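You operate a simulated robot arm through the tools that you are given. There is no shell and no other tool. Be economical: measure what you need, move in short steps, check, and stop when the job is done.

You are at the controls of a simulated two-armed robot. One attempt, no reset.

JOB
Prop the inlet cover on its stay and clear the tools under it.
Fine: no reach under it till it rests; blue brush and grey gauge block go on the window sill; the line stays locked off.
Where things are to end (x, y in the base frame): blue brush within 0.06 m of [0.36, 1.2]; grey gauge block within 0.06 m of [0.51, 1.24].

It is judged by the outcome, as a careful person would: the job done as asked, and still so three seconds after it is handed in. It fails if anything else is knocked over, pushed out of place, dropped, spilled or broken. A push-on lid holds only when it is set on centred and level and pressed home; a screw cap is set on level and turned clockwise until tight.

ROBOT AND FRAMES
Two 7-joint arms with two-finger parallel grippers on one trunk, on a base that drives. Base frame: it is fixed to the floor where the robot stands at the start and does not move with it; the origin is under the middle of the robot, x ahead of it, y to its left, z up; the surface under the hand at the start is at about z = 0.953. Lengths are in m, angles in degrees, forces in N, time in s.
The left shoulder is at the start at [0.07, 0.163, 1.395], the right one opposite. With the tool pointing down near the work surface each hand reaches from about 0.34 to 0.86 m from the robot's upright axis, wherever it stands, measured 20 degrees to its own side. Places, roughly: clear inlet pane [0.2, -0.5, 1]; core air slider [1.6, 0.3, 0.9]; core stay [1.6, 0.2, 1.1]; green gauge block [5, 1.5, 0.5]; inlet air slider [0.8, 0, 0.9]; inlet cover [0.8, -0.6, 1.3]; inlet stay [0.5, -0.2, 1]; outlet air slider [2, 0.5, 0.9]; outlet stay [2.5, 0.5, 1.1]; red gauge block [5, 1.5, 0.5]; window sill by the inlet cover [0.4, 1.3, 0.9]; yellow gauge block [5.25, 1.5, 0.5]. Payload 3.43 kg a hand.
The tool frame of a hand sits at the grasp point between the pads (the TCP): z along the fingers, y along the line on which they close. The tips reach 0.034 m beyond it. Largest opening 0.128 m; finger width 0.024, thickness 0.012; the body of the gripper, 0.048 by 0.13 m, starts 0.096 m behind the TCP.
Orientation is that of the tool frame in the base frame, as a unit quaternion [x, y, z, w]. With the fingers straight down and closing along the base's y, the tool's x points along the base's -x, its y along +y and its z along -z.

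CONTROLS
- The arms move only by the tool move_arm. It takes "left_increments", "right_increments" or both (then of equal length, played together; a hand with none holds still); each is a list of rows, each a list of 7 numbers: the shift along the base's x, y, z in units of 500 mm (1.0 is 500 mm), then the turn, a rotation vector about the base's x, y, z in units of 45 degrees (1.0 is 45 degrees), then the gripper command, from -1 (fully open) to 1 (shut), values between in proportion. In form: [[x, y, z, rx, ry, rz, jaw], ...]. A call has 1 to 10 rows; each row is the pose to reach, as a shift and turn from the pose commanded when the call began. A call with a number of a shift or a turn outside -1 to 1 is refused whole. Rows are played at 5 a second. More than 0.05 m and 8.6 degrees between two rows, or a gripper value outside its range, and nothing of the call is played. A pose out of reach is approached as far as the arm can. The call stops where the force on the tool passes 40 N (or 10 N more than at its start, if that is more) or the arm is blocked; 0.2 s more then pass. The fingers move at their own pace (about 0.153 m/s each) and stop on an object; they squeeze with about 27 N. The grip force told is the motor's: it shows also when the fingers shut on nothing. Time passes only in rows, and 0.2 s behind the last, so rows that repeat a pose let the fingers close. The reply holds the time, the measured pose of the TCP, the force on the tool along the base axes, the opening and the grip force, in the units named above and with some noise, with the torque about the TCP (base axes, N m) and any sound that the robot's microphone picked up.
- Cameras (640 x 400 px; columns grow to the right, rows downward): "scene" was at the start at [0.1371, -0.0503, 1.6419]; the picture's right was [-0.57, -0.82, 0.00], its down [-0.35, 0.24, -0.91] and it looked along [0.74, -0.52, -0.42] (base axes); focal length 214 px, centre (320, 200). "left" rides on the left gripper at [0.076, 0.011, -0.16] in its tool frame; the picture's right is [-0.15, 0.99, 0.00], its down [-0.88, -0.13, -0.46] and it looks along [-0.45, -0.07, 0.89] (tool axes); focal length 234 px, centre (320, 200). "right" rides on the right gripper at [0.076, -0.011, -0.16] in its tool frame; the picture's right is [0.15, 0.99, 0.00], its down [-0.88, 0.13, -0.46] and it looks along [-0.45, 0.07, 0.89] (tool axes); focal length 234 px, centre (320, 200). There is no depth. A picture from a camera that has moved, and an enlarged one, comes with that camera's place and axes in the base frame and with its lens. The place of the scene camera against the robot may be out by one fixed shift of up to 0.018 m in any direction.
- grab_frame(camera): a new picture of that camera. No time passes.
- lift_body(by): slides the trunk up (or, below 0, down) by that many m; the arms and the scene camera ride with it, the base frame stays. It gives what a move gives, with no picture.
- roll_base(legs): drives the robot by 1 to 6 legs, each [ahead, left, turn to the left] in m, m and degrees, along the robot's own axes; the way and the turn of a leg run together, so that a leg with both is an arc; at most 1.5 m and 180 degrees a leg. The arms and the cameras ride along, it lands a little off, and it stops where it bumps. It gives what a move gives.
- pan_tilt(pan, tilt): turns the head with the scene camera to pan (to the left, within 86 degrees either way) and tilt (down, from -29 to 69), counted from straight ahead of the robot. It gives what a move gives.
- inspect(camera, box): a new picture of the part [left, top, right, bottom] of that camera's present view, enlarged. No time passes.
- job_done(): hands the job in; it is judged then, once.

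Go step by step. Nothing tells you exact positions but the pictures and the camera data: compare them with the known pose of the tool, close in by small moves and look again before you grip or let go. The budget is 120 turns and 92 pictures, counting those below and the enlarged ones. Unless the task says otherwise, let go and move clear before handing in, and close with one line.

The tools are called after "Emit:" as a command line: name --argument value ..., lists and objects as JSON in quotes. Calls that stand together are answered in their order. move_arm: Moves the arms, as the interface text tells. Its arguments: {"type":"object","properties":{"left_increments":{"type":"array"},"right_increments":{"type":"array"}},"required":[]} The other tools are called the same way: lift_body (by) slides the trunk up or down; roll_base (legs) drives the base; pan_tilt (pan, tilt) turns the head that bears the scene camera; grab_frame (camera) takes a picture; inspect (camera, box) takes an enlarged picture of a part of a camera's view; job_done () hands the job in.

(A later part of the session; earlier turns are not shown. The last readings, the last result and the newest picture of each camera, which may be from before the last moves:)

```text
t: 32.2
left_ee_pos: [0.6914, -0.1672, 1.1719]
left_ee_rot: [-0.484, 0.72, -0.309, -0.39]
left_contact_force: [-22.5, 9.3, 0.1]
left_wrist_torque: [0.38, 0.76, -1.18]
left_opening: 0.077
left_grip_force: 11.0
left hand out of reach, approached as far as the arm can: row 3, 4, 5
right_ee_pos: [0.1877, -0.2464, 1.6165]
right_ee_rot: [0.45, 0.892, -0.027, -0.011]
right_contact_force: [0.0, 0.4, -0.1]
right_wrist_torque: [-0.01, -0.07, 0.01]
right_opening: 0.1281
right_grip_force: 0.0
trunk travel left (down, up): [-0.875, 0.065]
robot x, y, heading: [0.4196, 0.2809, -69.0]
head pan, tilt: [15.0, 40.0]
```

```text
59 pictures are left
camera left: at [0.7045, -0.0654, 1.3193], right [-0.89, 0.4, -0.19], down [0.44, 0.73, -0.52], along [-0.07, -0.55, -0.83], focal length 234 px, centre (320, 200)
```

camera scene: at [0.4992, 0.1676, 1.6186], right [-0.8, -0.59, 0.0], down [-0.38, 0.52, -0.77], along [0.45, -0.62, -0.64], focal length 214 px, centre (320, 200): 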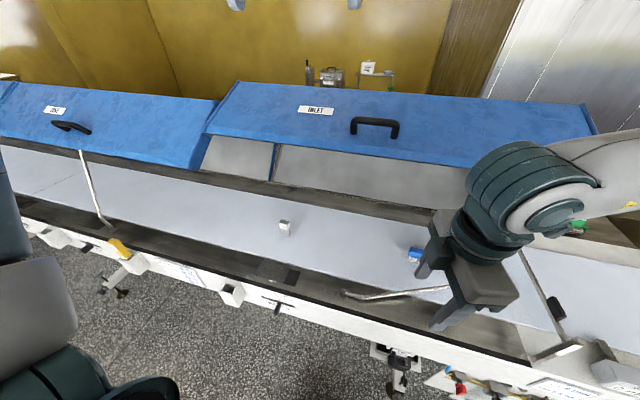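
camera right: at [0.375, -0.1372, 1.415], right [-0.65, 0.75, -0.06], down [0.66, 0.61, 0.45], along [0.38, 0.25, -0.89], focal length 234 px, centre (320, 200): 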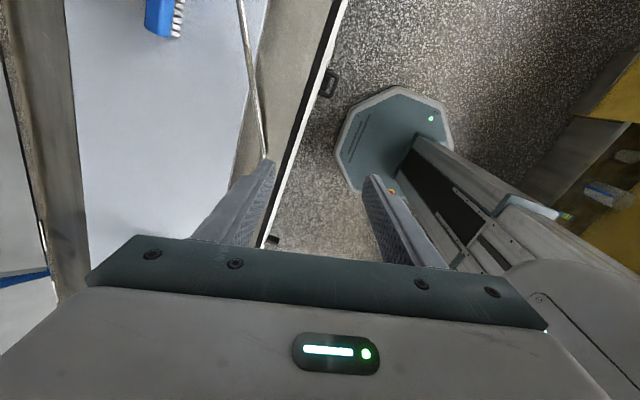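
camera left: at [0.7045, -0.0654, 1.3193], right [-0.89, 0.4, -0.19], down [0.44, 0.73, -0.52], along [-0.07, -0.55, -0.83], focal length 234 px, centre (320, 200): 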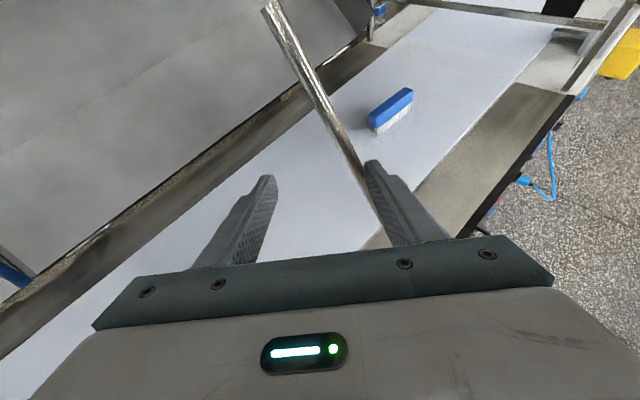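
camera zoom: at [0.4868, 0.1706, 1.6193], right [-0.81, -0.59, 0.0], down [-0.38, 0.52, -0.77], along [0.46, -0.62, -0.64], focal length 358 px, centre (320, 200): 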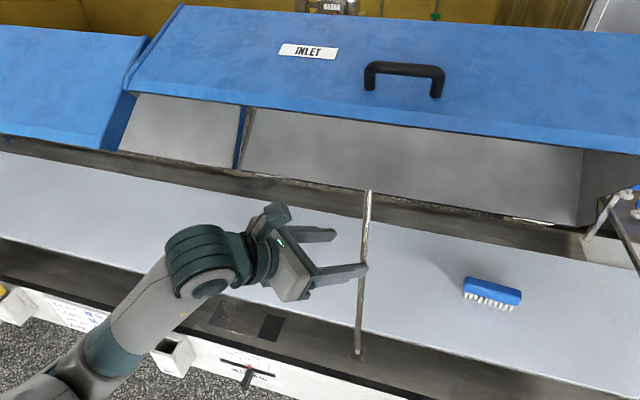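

The arm is folded against its inner limit and slid sideways, leaning on the rod. I'll ease off, then back the whole robot away, which draws the fingers straight out.

Emit:
move_arm --left_increments '[[-0.015, -0.006, 0, 0, 0, 0, -0.2], [-0.03, -0.012, 0, 0, 0, 0, -0.2], [-0.03, -0.012, 0, 0, 0, 0, -0.2]]'

Emit:
grab_frame --camera "left"

```text
t: 33.0
left_ee_pos: [0.6826, -0.1727, 1.1717]
left_ee_rot: [-0.485, 0.718, -0.309, -0.392]
left_contact_force: [-7.8, 19.6, 13.5]
left_wrist_torque: [-0.07, 1.06, -1.0]
left_opening: 0.0842
left_grip_force: 6.4
right_ee_pos: [0.1967, -0.2429, 1.6202]
right_ee_rot: [0.45, 0.893, -0.029, -0.015]
right_contact_force: [0.1, 0.0, 0.1]
right_wrist_torque: [-0.01, 0.01, -0.02]
right_opening: 0.1281
right_grip_force: 0.1
trunk travel left (down, up): [-0.875, 0.065]
robot x, y, heading: [0.4182, 0.2794, -68.8]
head pan, tilt: [15.0, 40.0]
```

```text
58 pictures are left
camera left: at [0.6963, -0.07, 1.3176], right [-0.9, 0.4, -0.19], down [0.44, 0.73, -0.52], along [-0.07, -0.55, -0.83], focal length 234 px, centre (320, 200)
```

left: 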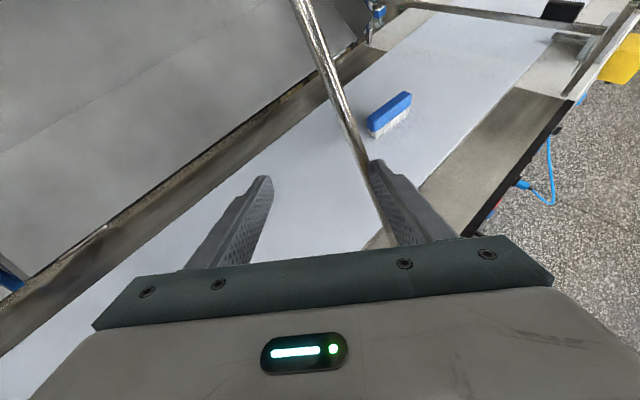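

The reading is unclear, so I'll check the rod from the scene camera before moving anything.

Emit:
inspect --camera "scene" --box '[260, 140, 420, 320]'

```text
2.22 times, centred on (340, 230) of scene
camera zoom: at [0.4966, 0.1737, 1.6192], right [-0.81, -0.59, 0.0], down [-0.38, 0.52, -0.77], along [0.45, -0.62, -0.64], focal length 477 px, centre (276, 133)
```

zoom: 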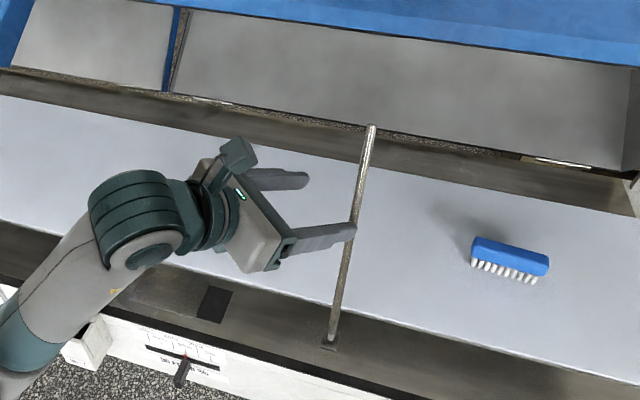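

The rod stands about 3° past vertical with a fingertip against its side. I'll drive straight back a short way and check.

Emit:
roll_base --legs '[[-0.06, 0, 0]]'

Emit:
inspect --camera "scene" --box '[260, 140, 420, 320]'

```text
t: 33.9
left_ee_pos: [0.6665, -0.1277, 1.1657]
left_ee_rot: [-0.489, 0.718, -0.306, -0.389]
left_contact_force: [1.0, -0.4, 0.0]
left_wrist_torque: [0.01, 0.03, -0.06]
left_opening: 0.0766
left_grip_force: 0.1
right_ee_pos: [0.1819, -0.204, 1.6133]
right_ee_rot: [0.45, 0.893, -0.025, -0.019]
right_contact_force: [0.0, -0.8, -1.0]
right_wrist_torque: [0.12, 0.07, -0.03]
right_opening: 0.1278
right_grip_force: 0.0
trunk travel left (down, up): [-0.875, 0.065]
robot x, y, heading: [0.4016, 0.3374, -68.7]
head pan, tilt: [15.0, 40.0]
```

```text
2.22 times, centred on (340, 230) of scene
camera zoom: at [0.4807, 0.213, 1.6175], right [-0.81, -0.59, 0.0], down [-0.38, 0.52, -0.76], along [0.45, -0.61, -0.65], focal length 477 px, centre (276, 133)
```

zoom: 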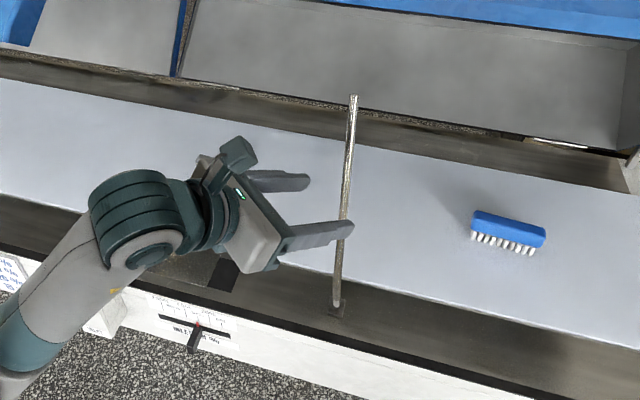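

The force is gone and the rod rests back on its stop, past vertical. I'll back off a bit more to clear the hand fully.

Emit:
roll_base --legs '[[-0.07, 0, 0]]'

Emit:
grab_frame --camera "scene"

```text
t: 35.0
left_ee_pos: [0.6416, -0.0623, 1.1655]
left_ee_rot: [-0.489, 0.718, -0.306, -0.389]
left_contact_force: [-0.1, -1.2, -1.1]
left_wrist_torque: [0.04, 0.02, -0.05]
left_opening: 0.0768
left_grip_force: 0.0
right_ee_pos: [0.1563, -0.1371, 1.6144]
right_ee_rot: [0.45, 0.893, -0.026, -0.019]
right_contact_force: [0.4, -0.9, -0.5]
right_wrist_torque: [0.08, 0.05, 0.0]
right_opening: 0.128
right_grip_force: 0.1
trunk travel left (down, up): [-0.875, 0.065]
robot x, y, heading: [0.3711, 0.4022, -68.6]
head pan, tilt: [15.0, 40.0]
```

```text
55 pictures are left
camera scene: at [0.4551, 0.2795, 1.6178], right [-0.81, -0.59, 0.0], down [-0.38, 0.52, -0.76], along [0.45, -0.61, -0.65], focal length 214 px, centre (320, 200)
```

scene: 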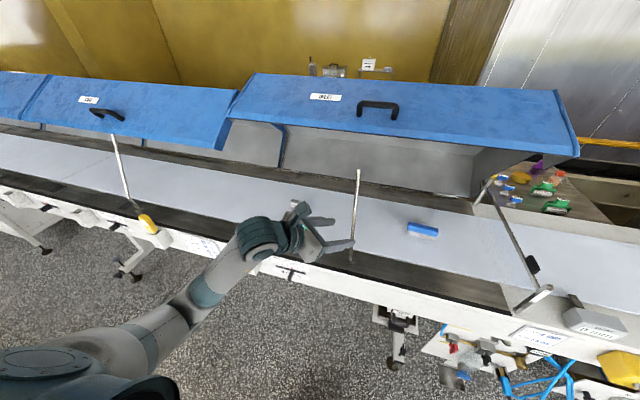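

The stay stands on its stop, leaning like its neighbour's. Next I'll bring the left hand up to a normal pose and turn the right hand so its jaws close across the cover handle.

Emit:
move_arm --left_increments '[[0.027, 0.01, 0.06, 0.005, -0.083, -0.135, -1], [0.054, 0.02, 0.12, 0.011, -0.165, -0.271, -1], [0.08, 0.031, 0.18, 0.016, -0.248, -0.406, -1], [0.107, 0.041, 0.24, 0.022, -0.331, -0.542, -1], [0.134, 0.051, 0.3, 0.027, -0.414, -0.677, -1], [0.16, 0.062, 0.36, 0.033, -0.496, -0.813, -1], [0.187, 0.072, 0.42, 0.038, -0.579, -0.948, -1]]' --right_increments '[[0, 0, 0, 0, 0, -0.14, -0.2], [0.02, 0, 0, 0, 0, -0.28, -0.2], [0.04, 0, 0, 0, 0, -0.42, -0.2], [0.06, 0, 0, 0, 0, -0.56, -0.2], [0.08, 0, 0, 0, 0, -0.7, -0.2], [0.1, 0, 0, 0, 0, -0.84, -0.2], [0.1, 0, 0, 0, 0, -0.98, -0.2]]'

Emit:
move_arm --left_increments '[[0, 0, 0.04, 0.005, -0.083, -0.135, -1], [0, 0, 0.08, 0.011, -0.165, -0.271, -1], [0, 0, 0.12, 0.016, -0.248, -0.406, -1], [0, 0, 0.16, 0.022, -0.331, -0.542, -1], [0, 0, 0.2, 0.027, -0.414, -0.677, -1], [0, 0, 0.24, 0.033, -0.496, -0.813, -1], [0, 0, 0.28, 0.038, -0.579, -0.948, -1]]' --right_increments '[[0, 0, 0, 0, 0, -0.14, -0.2], [0, 0, 0, 0, 0, -0.28, -0.2], [0, 0, 0, 0, 0, -0.42, -0.2], [0, 0, 0, 0, 0, -0.56, -0.2], [0, 0, 0, 0, 0, -0.7, -0.2], [0, 0, 0, 0, 0, -0.84, -0.2], [0, 0, 0, 0, 0, -0.98, -0.2]]'

```text
t: 36.5
left_ee_pos: [0.7316, -0.02, 1.3804]
left_ee_rot: [-0.12, 0.916, -0.236, -0.3]
left_contact_force: [-0.8, -0.3, -0.2]
left_wrist_torque: [-0.01, 0.0, 0.0]
left_opening: 0.1278
left_grip_force: 0.1
right_ee_pos: [0.2025, -0.1296, 1.6157]
right_ee_rot: [0.753, 0.657, -0.02, -0.026]
right_contact_force: [0.1, -0.4, -0.2]
right_wrist_torque: [-0.01, 0.0, 0.0]
right_opening: 0.0768
right_grip_force: 0.2
trunk travel left (down, up): [-0.875, 0.065]
robot x, y, heading: [0.3749, 0.3977, -68.5]
head pan, tilt: [15.0, 40.0]
```

```text
t: 38.1
left_ee_pos: [0.7306, -0.0209, 1.5197]
left_ee_rot: [0.269, 0.943, -0.118, -0.154]
left_contact_force: [-0.3, 0.1, 0.0]
left_wrist_torque: [-0.03, -0.01, 0.02]
left_opening: 0.128
left_grip_force: 0.0
right_ee_pos: [0.2015, -0.1288, 1.6165]
right_ee_rot: [0.945, 0.327, -0.008, -0.031]
right_contact_force: [-0.4, 0.0, 0.2]
right_wrist_torque: [-0.01, -0.01, -0.04]
right_opening: 0.0771
right_grip_force: 0.0
trunk travel left (down, up): [-0.875, 0.065]
robot x, y, heading: [0.3726, 0.3952, -68.8]
head pan, tilt: [15.0, 40.0]
```

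Next I'll finish the left turn and move it aside, then drive forward to bring the handle in reach of the right hand.

Emit:
move_arm --left_increments '[[0.05, 0.02, 0.04, 0.005, -0.083, -0.135, -1], [0.1, 0.04, 0.08, 0.011, -0.166, -0.271, -1], [0.15, 0.06, 0.12, 0.017, -0.249, -0.407, -1], [0.2, 0.08, 0.16, 0.022, -0.332, -0.543, -1], [0.25, 0.1, 0.2, 0.028, -0.415, -0.679, -1], [0.28, 0.11, 0.22, 0.033, -0.498, -0.815, -1]]' --right_increments '[[0.06, 0.02, 0, 0, 0, -0.13, -0.2], [0.12, 0.04, 0, 0, 0, -0.25, -0.2], [0.18, 0.06, 0, 0, 0, -0.38, -0.2], [0.24, 0.08, 0, 0, 0, -0.38, -0.2], [0.3, 0.1, 0, 0, 0, -0.38, -0.2], [0.34, 0.12, 0, 0, 0, -0.38, -0.2]]'

Emit:
roll_base --legs '[[0.17, 0, 0]]'

Emit:
grab_frame --camera "right"

Emit:
grab_frame --camera "scene"

```text
t: 39.5
left_ee_pos: [0.8729, 0.0323, 1.6321]
left_ee_rot: [0.566, 0.824, 0.0, -0.003]
left_contact_force: [-0.2, 0.2, 0.5]
left_wrist_torque: [0.03, -0.02, -0.01]
left_opening: 0.128
left_grip_force: 0.1
right_ee_pos: [0.3586, -0.0707, 1.6082]
right_ee_rot: [0.983, 0.182, -0.003, -0.033]
right_contact_force: [-0.4, 1.1, 0.2]
right_wrist_torque: [0.01, 0.0, -0.02]
right_opening: 0.0771
right_grip_force: 0.0
right hand out of reach, approached as far as the arm can: row 6
trunk travel left (down, up): [-0.875, 0.065]
robot x, y, heading: [0.3735, 0.4002, -68.7]
head pan, tilt: [15.0, 40.0]
```

```text
t: 41.0
left_ee_pos: [0.9344, -0.1228, 1.6331]
left_ee_rot: [0.565, 0.825, -0.001, -0.002]
left_contact_force: [-0.1, 0.1, -0.5]
left_wrist_torque: [-0.02, -0.01, -0.02]
left_opening: 0.1278
left_grip_force: 0.2
right_ee_pos: [0.4216, -0.2254, 1.6111]
right_ee_rot: [0.983, 0.184, -0.002, -0.029]
right_contact_force: [-0.2, 0.9, -0.2]
right_wrist_torque: [-0.05, -0.04, 0.02]
right_opening: 0.0768
right_grip_force: 0.0
trunk travel left (down, up): [-0.875, 0.065]
robot x, y, heading: [0.4357, 0.2362, -68.6]
head pan, tilt: [15.0, 40.0]
```

```text
54 pictures are left
camera right: at [0.4897, -0.1969, 1.7706], right [0.49, -0.87, -0.06], down [-0.77, -0.47, 0.44], along [-0.41, -0.17, -0.9], focal length 234 px, centre (320, 200)
```

right: 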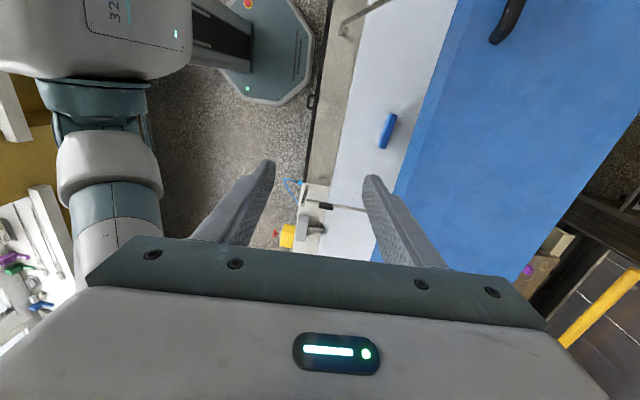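

```text
53 pictures are left
camera scene: at [0.5131, 0.1313, 1.6191], right [-0.8, -0.59, 0.0], down [-0.38, 0.52, -0.77], along [0.46, -0.62, -0.64], focal length 214 px, centre (320, 200)
```

scene: 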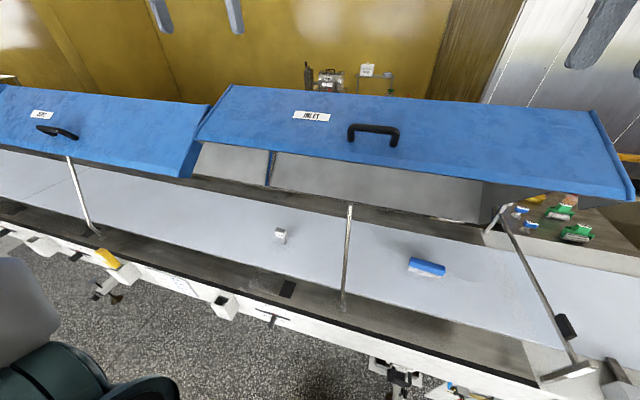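

The stay stands clear. I'll move the right hand to a standoff above the handle, tilted square to the cover.

Emit:
move_arm --right_increments '[[0.087, -0.01, -0.02, -0.09, -0.035, 0, -0.2], [0.173, -0.03, -0.05, -0.18, -0.07, 0, -0.2], [0.26, -0.05, -0.08, -0.27, -0.1, 0, -0.2], [0.347, -0.07, -0.12, -0.36, -0.14, 0, -0.2], [0.433, -0.09, -0.15, -0.45, -0.17, 0, -0.2], [0.52, -0.112, -0.186, -0.54, -0.207, 0, -0.2], [0.52, -0.112, -0.186, -0.54, -0.207, 0, -0.2]]'

Emit:
grab_frame --camera "right"

Emit:
inspect --camera "scene" --box '[240, 40, 560, 240]'

```text
t: 42.6
left_ee_pos: [0.9365, -0.1257, 1.6319]
left_ee_rot: [0.566, 0.824, 0.0, -0.003]
left_contact_force: [0.5, 0.2, 0.1]
left_wrist_torque: [-0.03, 0.0, -0.02]
left_opening: 0.128
left_grip_force: 0.0
right_ee_pos: [0.5, -0.2976, 1.5109]
right_ee_rot: [0.964, 0.182, 0.039, 0.191]
right_contact_force: [-0.5, -0.2, 0.0]
right_wrist_torque: [-0.05, 0.01, 0.03]
right_opening: 0.077
right_grip_force: 0.1
right hand out of reach, approached as far as the arm can: row 1, 2, 3, 4, 5, 6, 7
trunk travel left (down, up): [-0.875, 0.065]
robot x, y, heading: [0.4341, 0.238, -68.8]
head pan, tilt: [15.0, 40.0]
```

```text
52 pictures are left
camera right: at [0.5441, -0.2038, 1.6536], right [0.47, -0.8, 0.38], down [-0.84, -0.27, 0.47], along [-0.27, -0.54, -0.8], focal length 234 px, centre (320, 200)
```

right: 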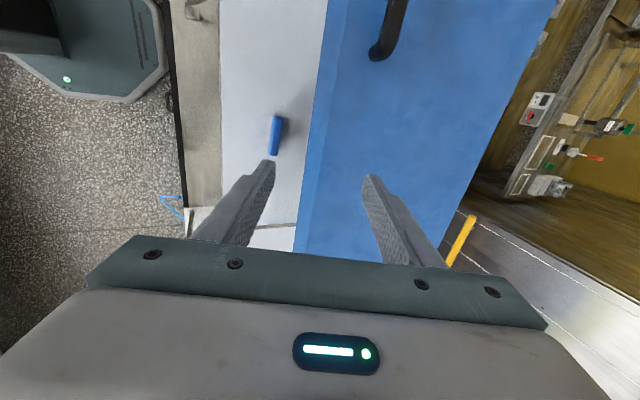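

```text
2.00 times, centred on (400, 140) of scene
camera zoom: at [0.515, 0.1277, 1.6187], right [-0.8, -0.59, 0.0], down [-0.38, 0.52, -0.77], along [0.45, -0.62, -0.64], focal length 429 px, centre (160, 320)
```

zoom: 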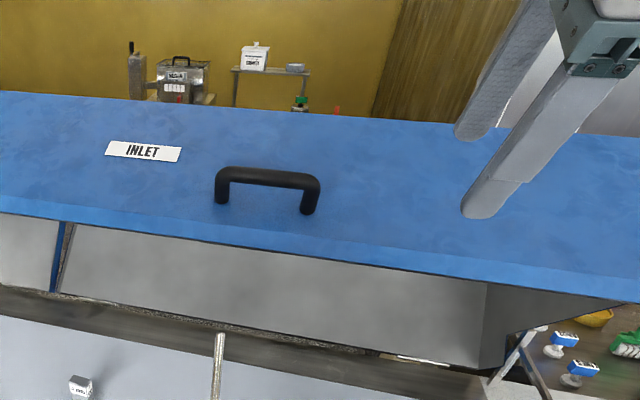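

The orientation is right but the reach leftward isn't. I'll shift the base along the line so the handle is in front of the right arm.

Emit:
roll_base --legs '[[0, 0.2, 0]]'

Emit:
grab_frame --camera "right"

Emit:
grab_frame --camera "scene"

```text
t: 44.2
left_ee_pos: [1.1201, -0.0536, 1.633]
left_ee_rot: [0.564, 0.826, 0.002, -0.002]
left_contact_force: [-0.7, -0.3, 0.0]
left_wrist_torque: [-0.01, -0.08, 0.04]
left_opening: 0.1278
left_grip_force: 0.1
right_ee_pos: [0.686, -0.2265, 1.5102]
right_ee_rot: [0.964, 0.182, 0.041, 0.19]
right_contact_force: [-1.0, 0.0, 0.1]
right_wrist_torque: [0.02, -0.05, 0.03]
right_opening: 0.0766
right_grip_force: 0.0
trunk travel left (down, up): [-0.875, 0.065]
robot x, y, heading: [0.6226, 0.3138, -68.6]
head pan, tilt: [15.0, 40.0]
```

```text
50 pictures are left
camera right: at [0.7284, -0.1326, 1.6533], right [0.47, -0.8, 0.38], down [-0.84, -0.27, 0.46], along [-0.27, -0.54, -0.8], focal length 234 px, centre (320, 200)
```

right: 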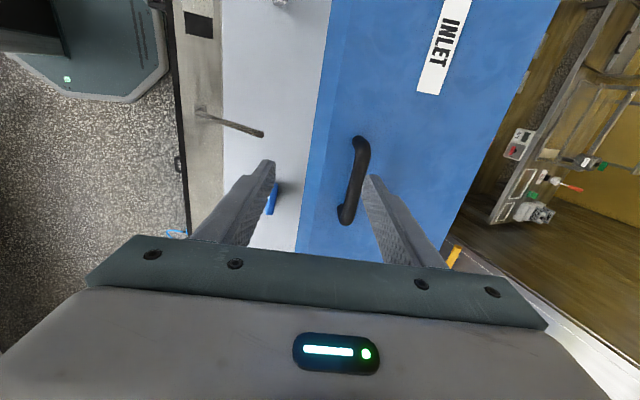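

```text
49 pictures are left
camera scene: at [0.6986, 0.199, 1.6187], right [-0.8, -0.6, 0.0], down [-0.38, 0.52, -0.77], along [0.46, -0.61, -0.64], focal length 214 px, centre (320, 200)
```

scene: 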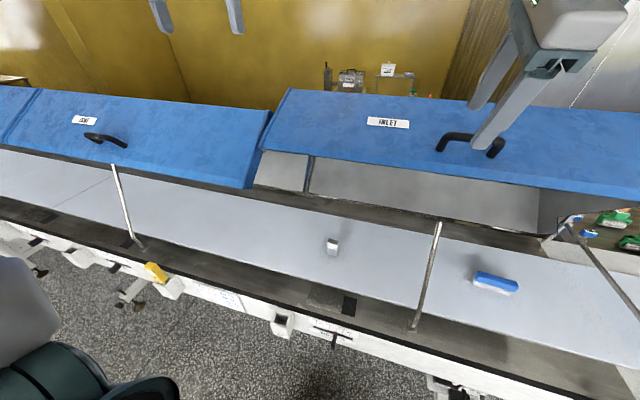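

The handle bar centre works out at about (0.69, -0.33, 1.42). I'll move to 7 cm off it and check alignment.

Emit:
move_arm --right_increments '[[-0.005, -0.05, -0.01, 0, 0, 0, -0.2], [-0.012, -0.1, -0.02, 0, 0, 0, -0.2], [-0.016, -0.14, -0.038, 0, 0, 0, -0.2], [-0.016, -0.14, -0.038, 0, 0, 0, -0.2]]'

Emit:
grab_frame --camera "right"

Emit:
inspect --camera "scene" --box '[380, 40, 640, 240]'

```text
t: 45.2
left_ee_pos: [1.1266, -0.051, 1.6308]
left_ee_rot: [0.564, 0.826, 0.0, -0.003]
left_contact_force: [0.4, 0.4, 0.3]
left_wrist_torque: [0.0, 0.04, 0.01]
left_opening: 0.1281
left_grip_force: 0.0
right_ee_pos: [0.685, -0.2935, 1.4921]
right_ee_rot: [0.964, 0.182, 0.038, 0.19]
right_contact_force: [-0.2, 0.7, 1.1]
right_wrist_torque: [-0.03, 0.0, -0.02]
right_opening: 0.0766
right_grip_force: 0.0
trunk travel left (down, up): [-0.875, 0.065]
robot x, y, heading: [0.6209, 0.3129, -68.3]
head pan, tilt: [15.0, 40.0]
```

```text
48 pictures are left
camera right: at [0.7278, -0.1999, 1.6337], right [0.47, -0.8, 0.38], down [-0.84, -0.27, 0.47], along [-0.27, -0.54, -0.8], focal length 234 px, centre (320, 200)
```

right: 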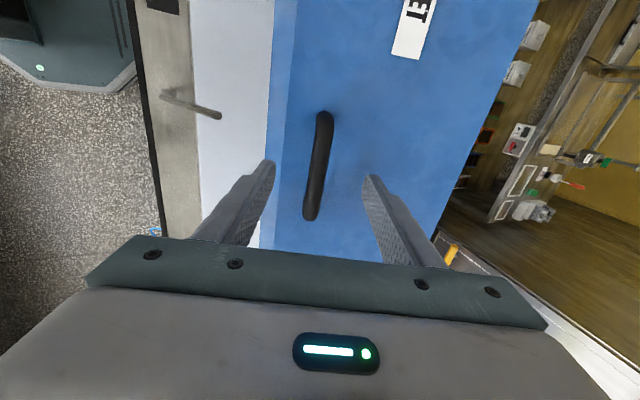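

```text
2.00 times, centred on (510, 140) of scene
camera zoom: at [0.7052, 0.2022, 1.6187], right [-0.8, -0.6, 0.0], down [-0.38, 0.52, -0.77], along [0.46, -0.62, -0.64], focal length 429 px, centre (-60, 320)
```

zoom: 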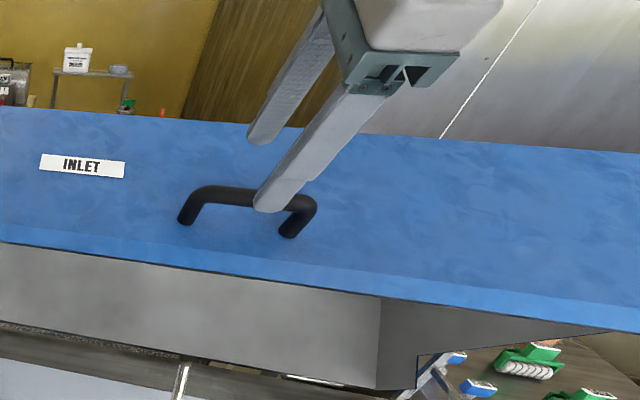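

Alignment is good: the bar is centred about 7.5 cm along the fingers. I'll advance and close on it.

Emit:
move_arm --right_increments '[[0.006, -0.015, -0.04, 0, 0, 0, -0.2], [0.012, -0.03, -0.08, 0, 0, 0, -0.2], [0.018, -0.045, -0.117, 0, 0, 0, -0.2], [0.018, -0.045, -0.117, 0, 0, 0, 1], [0.018, -0.045, -0.117, 0, 0, 0, 1], [0.018, -0.045, -0.117, 0, 0, 0, 1]]'

Emit:
grab_frame --camera "right"

Emit:
inspect --camera "scene" --box '[380, 60, 640, 260]'

```text
t: 46.6
left_ee_pos: [1.1251, -0.0505, 1.6322]
left_ee_rot: [0.565, 0.825, 0.001, -0.003]
left_contact_force: [-0.1, 1.0, 0.2]
left_wrist_torque: [-0.02, -0.02, 0.0]
left_opening: 0.1278
left_grip_force: 0.1
right_ee_pos: [0.6914, -0.315, 1.4329]
right_ee_rot: [0.964, 0.183, 0.039, 0.189]
right_contact_force: [-1.9, 12.0, -15.3]
right_wrist_torque: [0.33, -0.81, -0.99]
right_opening: 0.0177
right_grip_force: 44.7
trunk travel left (down, up): [-0.875, 0.065]
robot x, y, heading: [0.6221, 0.3143, -68.2]
head pan, tilt: [15.0, 40.0]
```

```text
46 pictures are left
camera right: at [0.7343, -0.2219, 1.5761], right [0.47, -0.8, 0.37], down [-0.84, -0.27, 0.47], along [-0.27, -0.53, -0.8], focal length 234 px, centre (320, 200)
```

right: 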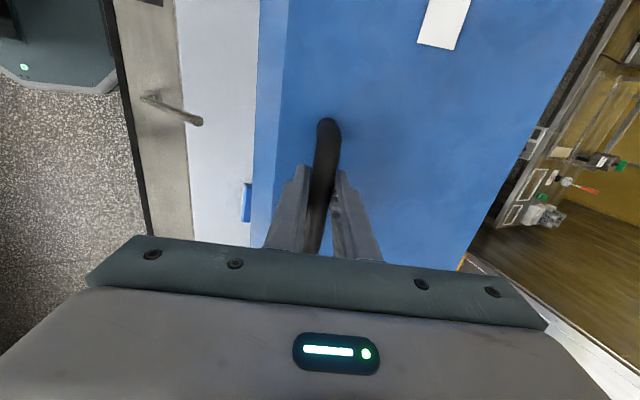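

```text
2.00 times, centred on (510, 160) of scene
camera zoom: at [0.7032, 0.2024, 1.6185], right [-0.8, -0.6, 0.0], down [-0.38, 0.52, -0.77], along [0.46, -0.62, -0.64], focal length 429 px, centre (-60, 280)
```

zoom: 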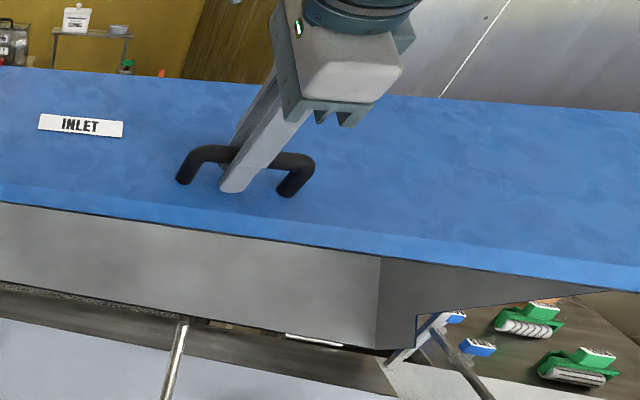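

The handle is held. I'll probe the cover's swing with a small forward-and-down motion and watch the forces.

Emit:
move_arm --right_increments '[[-0.003, 0.007, -0.01, 0, 0, 0, 1], [-0.005, 0.013, -0.02, 0, 0, 0, 1], [-0.005, 0.013, -0.02, 0, 0, 0, 1]]'

```text
t: 47.4
left_ee_pos: [1.1228, -0.0471, 1.6334]
left_ee_rot: [0.564, 0.825, 0.0, -0.001]
left_contact_force: [0.6, -0.1, -0.2]
left_wrist_torque: [0.02, 0.03, -0.01]
left_opening: 0.1282
left_grip_force: 0.0
right_ee_pos: [0.6876, -0.3072, 1.4276]
right_ee_rot: [0.963, 0.183, 0.041, 0.191]
right_contact_force: [-5.0, 4.8, 19.1]
right_wrist_torque: [0.25, -1.26, -0.67]
right_opening: 0.0179
right_grip_force: 44.9
trunk travel left (down, up): [-0.875, 0.065]
robot x, y, heading: [0.6215, 0.3163, -68.4]
head pan, tilt: [15.0, 40.0]
```

It swings mostly toward me with less drop, so the hinge is low at the back, near N 0.8 and z 1.0. I'll continue along that arc, turning the hand with it.

Emit:
move_arm --right_increments '[[-0.006, 0.016, -0.006, -0.024, -0.009, 0, 1], [-0.012, 0.032, -0.017, -0.048, -0.018, 0, 1], [-0.018, 0.047, -0.028, -0.072, -0.027, 0, 1], [-0.024, 0.062, -0.04, -0.096, -0.036, 0, 1]]'

Emit:
inspect --camera "scene" --box '[380, 60, 640, 260]'

```text
t: 48.4
left_ee_pos: [1.1252, -0.0484, 1.6329]
left_ee_rot: [0.565, 0.825, -0.001, -0.002]
left_contact_force: [-0.2, 0.7, 0.3]
left_wrist_torque: [0.01, 0.01, -0.02]
left_opening: 0.128
left_grip_force: 0.0
right_ee_pos: [0.6769, -0.2757, 1.4036]
right_ee_rot: [0.956, 0.181, 0.045, 0.229]
right_contact_force: [-1.3, 7.3, 7.0]
right_wrist_torque: [0.11, -0.36, -1.03]
right_opening: 0.018
right_grip_force: 44.8
trunk travel left (down, up): [-0.875, 0.065]
robot x, y, heading: [0.6226, 0.3138, -68.8]
head pan, tilt: [15.0, 40.0]
```

```text
2.00 times, centred on (510, 160) of scene
camera zoom: at [0.7035, 0.2041, 1.6187], right [-0.8, -0.6, 0.0], down [-0.38, 0.51, -0.77], along [0.46, -0.62, -0.64], focal length 429 px, centre (-60, 280)
```

zoom: 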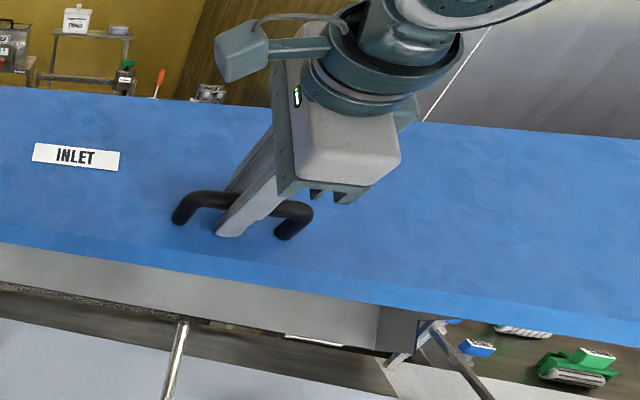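

The cover follows smoothly with little force. I'll carry on down another 5 cm.

Emit:
move_arm --right_increments '[[-0.006, 0.015, -0.012, -0.024, -0.009, 0, 1], [-0.011, 0.029, -0.025, -0.048, -0.018, 0, 1], [-0.017, 0.043, -0.038, -0.072, -0.027, 0, 1], [-0.022, 0.057, -0.051, -0.096, -0.036, 0, 1], [-0.027, 0.071, -0.065, -0.12, -0.045, 0, 1]]'

Emit:
grab_frame --camera "scene"

```text
t: 49.6
left_ee_pos: [1.1251, -0.047, 1.632]
left_ee_rot: [0.565, 0.825, -0.001, -0.002]
left_contact_force: [0.2, 0.3, -1.4]
left_wrist_torque: [0.0, -0.01, 0.03]
left_opening: 0.1282
left_grip_force: 0.1
right_ee_pos: [0.6643, -0.2396, 1.3706]
right_ee_rot: [0.942, 0.179, 0.053, 0.277]
right_contact_force: [0.5, 11.7, 4.9]
right_wrist_torque: [0.14, -0.17, -0.96]
right_opening: 0.018
right_grip_force: 44.9
trunk travel left (down, up): [-0.875, 0.065]
robot x, y, heading: [0.6224, 0.3137, -68.3]
head pan, tilt: [15.0, 40.0]
```

```text
43 pictures are left
camera scene: at [0.7037, 0.2048, 1.6188], right [-0.8, -0.6, 0.0], down [-0.38, 0.51, -0.77], along [0.46, -0.62, -0.64], focal length 214 px, centre (320, 200)
```

scene: 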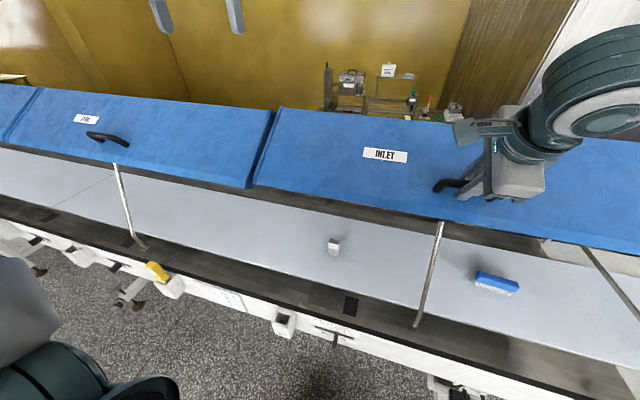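

The cover edge is close to the stay tip and level with the neighbouring cover. I'll continue in small steps and watch for contact.

Emit:
move_arm --right_increments '[[-0.003, 0.007, -0.007, -0.012, -0.004, 0, 1], [-0.005, 0.014, -0.014, -0.024, -0.009, 0, 1], [-0.008, 0.02, -0.021, -0.036, -0.013, 0, 1], [-0.01, 0.026, -0.029, -0.048, -0.018, 0, 1], [-0.01, 0.026, -0.029, -0.048, -0.018, 0, 1]]'

Emit:
inspect --camera "scene" --box '[380, 120, 580, 340]'

```text
t: 50.8
left_ee_pos: [1.1251, -0.0484, 1.6327]
left_ee_rot: [0.564, 0.826, -0.001, -0.002]
left_contact_force: [0.1, 1.0, 0.0]
left_wrist_torque: [-0.02, -0.02, 0.01]
left_opening: 0.1279
left_grip_force: 0.1
right_ee_pos: [0.6587, -0.2289, 1.3581]
right_ee_rot: [0.936, 0.177, 0.057, 0.298]
right_contact_force: [-2.2, 3.4, 19.8]
right_wrist_torque: [-0.02, 0.02, -1.39]
right_opening: 0.0179
right_grip_force: 44.8
trunk travel left (down, up): [-0.875, 0.065]
robot x, y, heading: [0.6246, 0.3122, -68.2]
head pan, tilt: [15.0, 40.0]
```

```text
1.82 times, centred on (480, 230) of scene
camera zoom: at [0.7033, 0.2042, 1.6192], right [-0.8, -0.6, 0.0], down [-0.38, 0.51, -0.77], along [0.46, -0.62, -0.64], focal length 390 px, centre (29, 146)
```

zoom: 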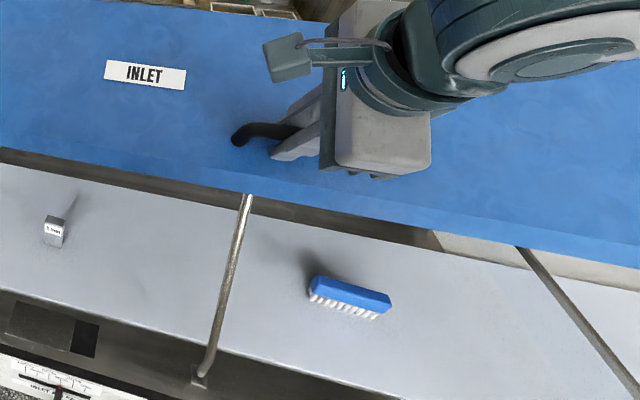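

Force rose, so the stay is probably touching. I'll look closely at the tip and compare with the neighbour's.

Emit:
inspect --camera "scene" --box '[415, 195, 475, 245]'

Emit:
inspect --camera "scene" --box '[85, 140, 145, 190]'

```text
8.00 times, centred on (445, 220) of scene
camera zoom: at [0.7033, 0.2042, 1.6192], right [-0.8, -0.6, 0.0], down [-0.38, 0.51, -0.77], along [0.46, -0.62, -0.64], focal length 1716 px, centre (-680, 40)
```

zoom: 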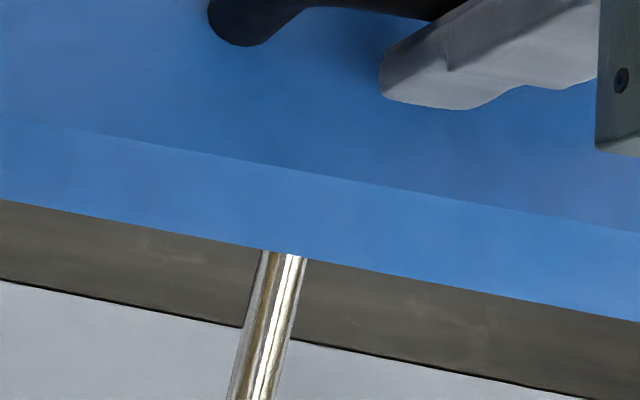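

```text
8.00 times, centred on (115, 165) of scene
camera zoom: at [0.7033, 0.2042, 1.6192], right [-0.8, -0.6, 0.0], down [-0.38, 0.51, -0.77], along [0.46, -0.62, -0.64], focal length 1716 px, centre (1960, 480)
```

zoom: 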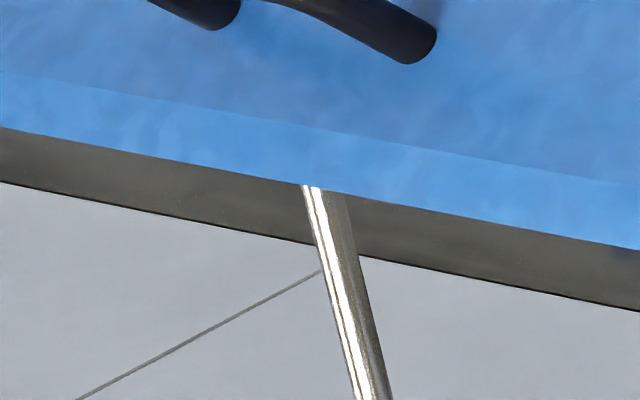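

The tip sits under the lip exactly like its neighbour's. I'll press a few millimetres more to confirm it bears.

Emit:
move_arm --right_increments '[[-0.002, 0.004, -0.006, -0.006, -0.002, 0, 1], [-0.003, 0.008, -0.012, -0.012, -0.004, 0, 1], [-0.003, 0.008, -0.012, -0.012, -0.004, 0, 1]]'

```text
t: 51.3
left_ee_pos: [1.1258, -0.0488, 1.6314]
left_ee_rot: [0.564, 0.826, -0.001, -0.002]
left_contact_force: [0.2, 0.3, 0.2]
left_wrist_torque: [-0.01, 0.01, 0.03]
left_opening: 0.1281
left_grip_force: 0.1
right_ee_pos: [0.6596, -0.228, 1.3594]
right_ee_rot: [0.934, 0.174, 0.06, 0.305]
right_contact_force: [-1.3, 5.3, 11.7]
right_wrist_torque: [0.24, -0.17, -1.29]
right_opening: 0.0178
right_grip_force: 45.4
trunk travel left (down, up): [-0.875, 0.065]
robot x, y, heading: [0.6233, 0.315, -68.2]
head pan, tilt: [15.0, 40.0]
stopped in row 2 (right hand): the force on the tool passed its limit at 44 N (the readings are from after the stop); the commanded pose is now the measured one
```

It bears firmly on the stay. I'll release the handle, back out along the fingers, and check that the cover stays.

Emit:
move_arm --right_increments '[[0, 0, 0, 0, 0, 0, 0.6], [0, 0, 0, 0, 0, 0, 0.3], [0, 0, 0, 0, 0, 0, 0.3], [-0.011, 0.027, 0.04, 0, 0, 0, 0.3], [-0.025, 0.065, 0.095, 0, 0, 0, 0.3], [-0.044, 0.11, 0.16, 0, 0, 0, 0.3], [-0.06, 0.14, 0.24, 0, 0, 0, 0.3]]'

Emit:
grab_frame --camera "scene"

Emit:
inspect --camera "scene" --box '[415, 195, 475, 245]'

```text
t: 52.9
left_ee_pos: [1.1246, -0.0488, 1.6323]
left_ee_rot: [0.564, 0.826, 0.0, -0.002]
left_contact_force: [0.0, 0.8, -0.3]
left_wrist_torque: [-0.04, -0.03, -0.01]
left_opening: 0.1279
left_grip_force: 0.1
right_ee_pos: [0.6267, -0.1581, 1.4779]
right_ee_rot: [0.934, 0.177, 0.06, 0.304]
right_contact_force: [-0.1, -0.4, 0.4]
right_wrist_torque: [-0.02, 0.0, 0.0]
right_opening: 0.0448
right_grip_force: 0.1
trunk travel left (down, up): [-0.875, 0.065]
robot x, y, heading: [0.6272, 0.3112, -68.4]
head pan, tilt: [15.0, 40.0]
```

```text
39 pictures are left
camera scene: at [0.7029, 0.2032, 1.6188], right [-0.8, -0.6, 0.0], down [-0.38, 0.52, -0.77], along [0.46, -0.62, -0.64], focal length 214 px, centre (320, 200)
```

scene: 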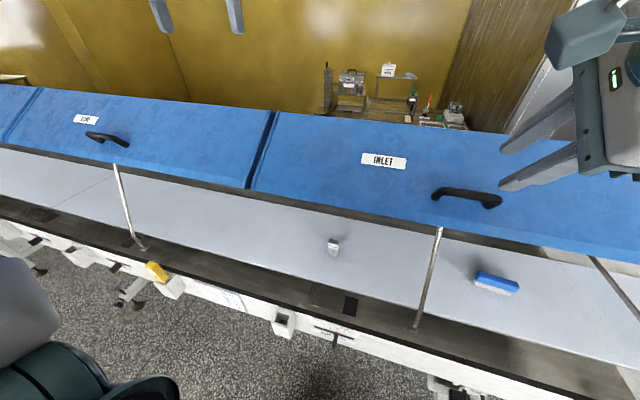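

```text
8.00 times, centred on (445, 220) of scene
camera zoom: at [0.7029, 0.2032, 1.6188], right [-0.8, -0.6, 0.0], down [-0.38, 0.52, -0.77], along [0.46, -0.62, -0.64], focal length 1716 px, centre (-680, 40)
```

zoom: 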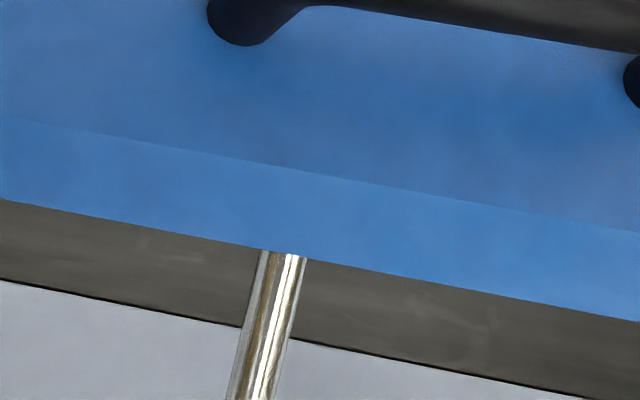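

The cover rests on its stay, so I can clear the tools. The brush at about (0.455, -0.42) and block at about (0.955, -0.235) lie 9–10 cm behind the cover edge. I'll go in with both hands tilted forward, jaws closing along the line.

Emit:
move_arm --right_increments '[[-0.02, 0.02, 0, -0.036, 0.092, 0.134, -1], [-0.04, 0.04, 0, -0.073, 0.183, 0.268, -1], [-0.06, 0.06, 0, -0.109, 0.275, 0.403, -1], [-0.08, 0.08, 0, -0.145, 0.366, 0.537, -1], [-0.1, 0.08, 0, -0.182, 0.458, 0.671, -1], [-0.12, 0.08, 0, -0.218, 0.549, 0.805, -1]]' --left_increments '[[-0.02, 0, 0, -0.156, -0.06, 0, 0], [-0.04, 0, 0, -0.311, -0.119, 0, 0], [-0.06, 0, 0, -0.467, -0.179, 0, 0], [-0.08, 0, 0, -0.623, -0.239, 0, 0], [-0.08, 0, 0, -0.778, -0.298, 0, 0], [-0.08, 0, 0, -0.934, -0.358, 0, 0]]'

Emit:
move_arm --right_increments '[[-0.02, 0.02, 0, -0.036, 0.092, 0.134, -1], [-0.04, 0.04, 0, -0.073, 0.183, 0.268, -1], [-0.06, 0.04, 0, -0.109, 0.275, 0.403, -1], [-0.08, 0.04, 0, -0.145, 0.366, 0.537, -1], [-0.1, 0.04, 0, -0.182, 0.458, 0.671, -1], [-0.12, 0.04, 0, -0.218, 0.549, 0.805, -1]]'

Emit:
roll_base --legs '[[0, -0.13, 0]]'

Emit:
grab_frame --camera "right"

Emit:
grab_frame --camera "left"

```text
t: 54.3
left_ee_pos: [1.0846, -0.0515, 1.6308]
left_ee_rot: [0.522, 0.763, -0.217, 0.312]
left_contact_force: [-0.6, -0.6, 0.3]
left_wrist_torque: [-0.02, 0.01, 0.02]
left_opening: 0.0638
left_grip_force: 0.2
right_ee_pos: [0.5687, -0.1194, 1.476]
right_ee_rot: [0.796, 0.521, -0.063, 0.303]
right_contact_force: [0.3, -0.3, 0.6]
right_wrist_torque: [-0.01, -0.01, -0.03]
right_opening: 0.128
right_grip_force: 0.1
trunk travel left (down, up): [-0.875, 0.065]
robot x, y, heading: [0.6243, 0.3162, -68.2]
head pan, tilt: [15.0, 40.0]
```

```text
t: 55.7
left_ee_pos: [1.0852, -0.0506, 1.6299]
left_ee_rot: [0.523, 0.763, -0.217, 0.313]
left_contact_force: [0.0, -0.5, 0.0]
left_wrist_torque: [0.0, -0.01, -0.01]
left_opening: 0.0637
left_grip_force: 0.0
right_ee_pos: [0.5085, -0.1046, 1.4834]
right_ee_rot: [0.536, 0.785, -0.175, 0.256]
right_contact_force: [-0.2, -0.7, -0.3]
right_wrist_torque: [0.01, -0.03, 0.0]
right_opening: 0.1278
right_grip_force: 0.0
right hand out of reach, approached as far as the arm can: row 4, 5, 6
trunk travel left (down, up): [-0.875, 0.065]
robot x, y, heading: [0.6234, 0.3133, -68.2]
head pan, tilt: [15.0, 40.0]
```

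```text
t: 57.0
left_ee_pos: [0.971, -0.0972, 1.6308]
left_ee_rot: [0.522, 0.764, -0.218, 0.311]
left_contact_force: [-0.4, 0.5, 0.5]
left_wrist_torque: [-0.01, 0.04, 0.01]
left_opening: 0.0641
left_grip_force: 0.0
right_ee_pos: [0.3943, -0.1491, 1.4831]
right_ee_rot: [0.537, 0.785, -0.175, 0.255]
right_contact_force: [-0.3, 0.1, 0.2]
right_wrist_torque: [-0.01, -0.01, -0.01]
right_opening: 0.1277
right_grip_force: 0.0
trunk travel left (down, up): [-0.875, 0.065]
robot x, y, heading: [0.5036, 0.2658, -68.2]
head pan, tilt: [15.0, 40.0]
```

```text
37 pictures are left
camera right: at [0.3275, -0.0087, 1.5679], right [0.88, 0.47, -0.09], down [0.28, -0.36, 0.89], along [0.38, -0.8, -0.45], focal length 234 px, centre (320, 200)
```

right: 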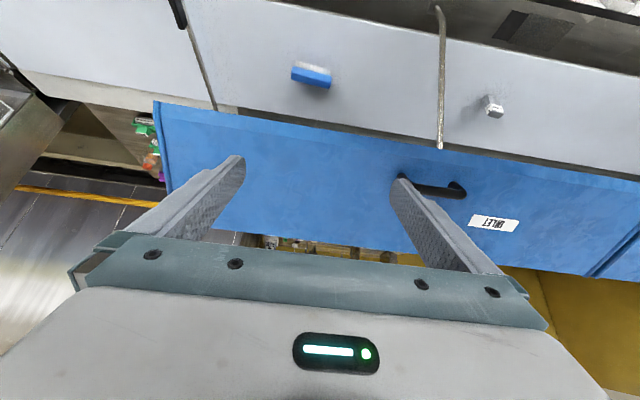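

```text
36 pictures are left
camera left: at [0.9203, 0.0631, 1.6909], right [0.96, 0.26, 0.09], down [0.0, -0.33, 0.94], along [0.28, -0.91, -0.31], focal length 234 px, centre (320, 200)
```

left: 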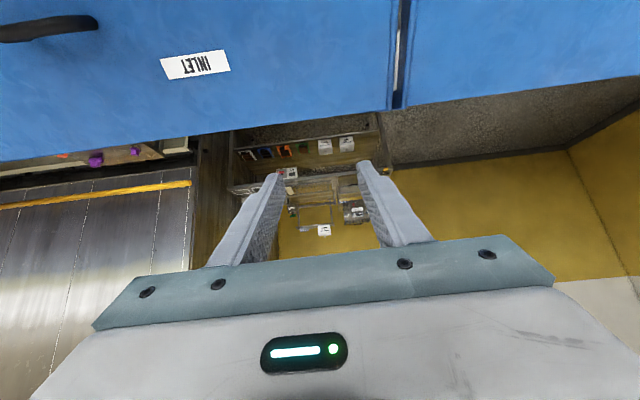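

Brush at (0.4525, -0.408), block at (0.947, -0.219). I'll bring both hands down in front of the cover edge, tilted 45°.

Emit:
move_arm --right_increments '[[-0.003, -0.01, -0.09, -0.019, -0.007, 0, -1], [-0.007, -0.02, -0.18, -0.037, -0.014, 0, -1], [-0.01, -0.03, -0.27, -0.056, -0.022, 0, -1], [-0.014, -0.04, -0.36, -0.075, -0.029, 0, -1], [-0.017, -0.06, -0.45, -0.094, -0.036, 0, -1], [-0.02, -0.08, -0.54, -0.112, -0.043, 0, -1], [-0.024, -0.09, -0.63, -0.131, -0.05, 0, -1], [-0.028, -0.1, -0.72, -0.15, -0.058, 0, -1], [-0.031, -0.115, -0.8, -0.168, -0.065, 0, -1], [-0.034, -0.128, -0.86, -0.187, -0.072, 0, -1]]' --left_increments '[[-0.04, 0.03, -0.05, 0, 0, 0, 0], [-0.08, 0.06, -0.11, 0, 0, 0, 0], [-0.12, 0.09, -0.18, 0, 0, 0, 0], [-0.16, 0.12, -0.26, 0, 0, 0, 0], [-0.196, 0.144, -0.34, 0, 0, 0, 0], [-0.196, 0.144, -0.43, 0, 0, 0, 0], [-0.196, 0.144, -0.52, 0, 0, 0, 0], [-0.196, 0.144, -0.61, 0, 0, 0, 0], [-0.196, 0.144, -0.7, 0, 0, 0, 0], [-0.196, 0.144, -0.79, 0, 0, 0, 0]]'

Emit:
grab_frame --camera "right"

Emit:
grab_frame --camera "left"

```text
t: 58.2
left_ee_pos: [0.8727, -0.024, 1.4824]
left_ee_rot: [0.522, 0.762, -0.219, 0.314]
left_contact_force: [-0.5, 1.1, 0.3]
left_wrist_torque: [-0.06, -0.01, -0.01]
left_opening: 0.0643
left_grip_force: 0.1
left hand out of reach, approached as far as the arm can: row 5, 6
right_ee_pos: [0.3966, -0.3032, 1.345]
right_ee_rot: [0.528, 0.77, -0.206, 0.293]
right_contact_force: [-0.1, 0.9, -0.3]
right_wrist_torque: [-0.05, 0.01, -0.02]
right_opening: 0.1282
right_grip_force: 0.0
right hand out of reach, approached as far as the arm can: row 1, 2, 3, 4, 5, 6
trunk travel left (down, up): [-0.875, 0.065]
robot x, y, heading: [0.5051, 0.268, -68.5]
head pan, tilt: [15.0, 40.0]
stopped in row 6 (right hand): the force on the tool passed its limit at 338 N (the readings are from after the stop); the commanded pose is now the measured one
```

```text
35 pictures are left
camera right: at [0.328, -0.1544, 1.4123], right [0.88, 0.45, -0.11], down [0.25, -0.28, 0.93], along [0.39, -0.85, -0.36], focal length 234 px, centre (320, 200)
```

right: 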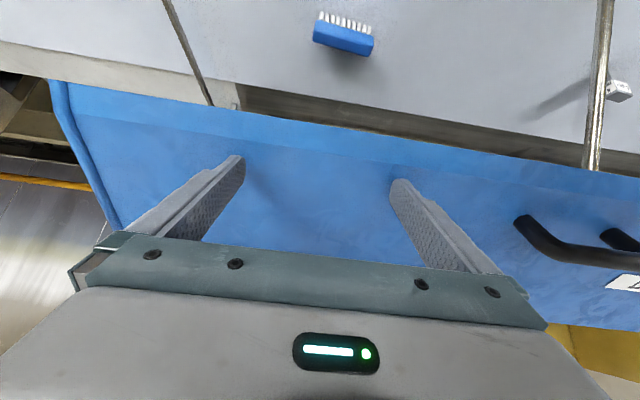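

```text
34 pictures are left
camera left: at [0.8225, 0.1364, 1.5433], right [0.96, 0.26, 0.1], down [-0.01, -0.33, 0.95], along [0.28, -0.91, -0.31], focal length 234 px, centre (320, 200)
```

left: 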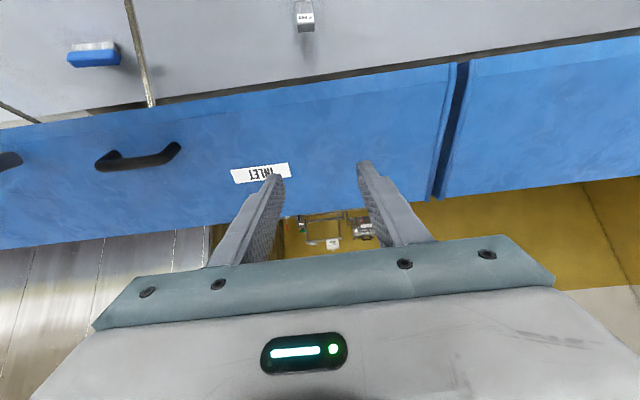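

The right hand touched the cover hard; it was still chasing an earlier out-of-reach command. I'll stop and check the cover and stay.

Emit:
grab_frame --camera "scene"

```text
33 pictures are left
camera scene: at [0.5801, 0.1671, 1.6195], right [-0.8, -0.59, 0.0], down [-0.38, 0.51, -0.77], along [0.46, -0.62, -0.64], focal length 214 px, centre (320, 200)
```

scene: 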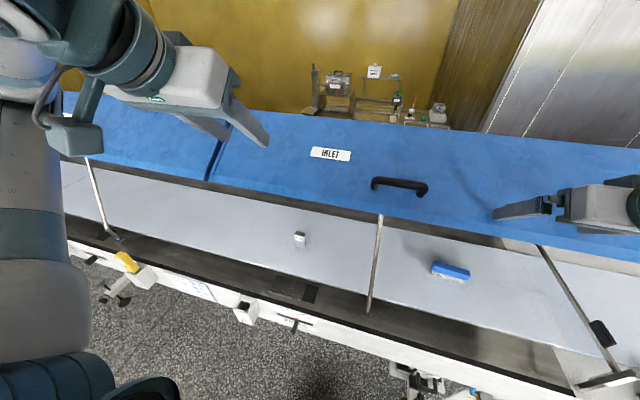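

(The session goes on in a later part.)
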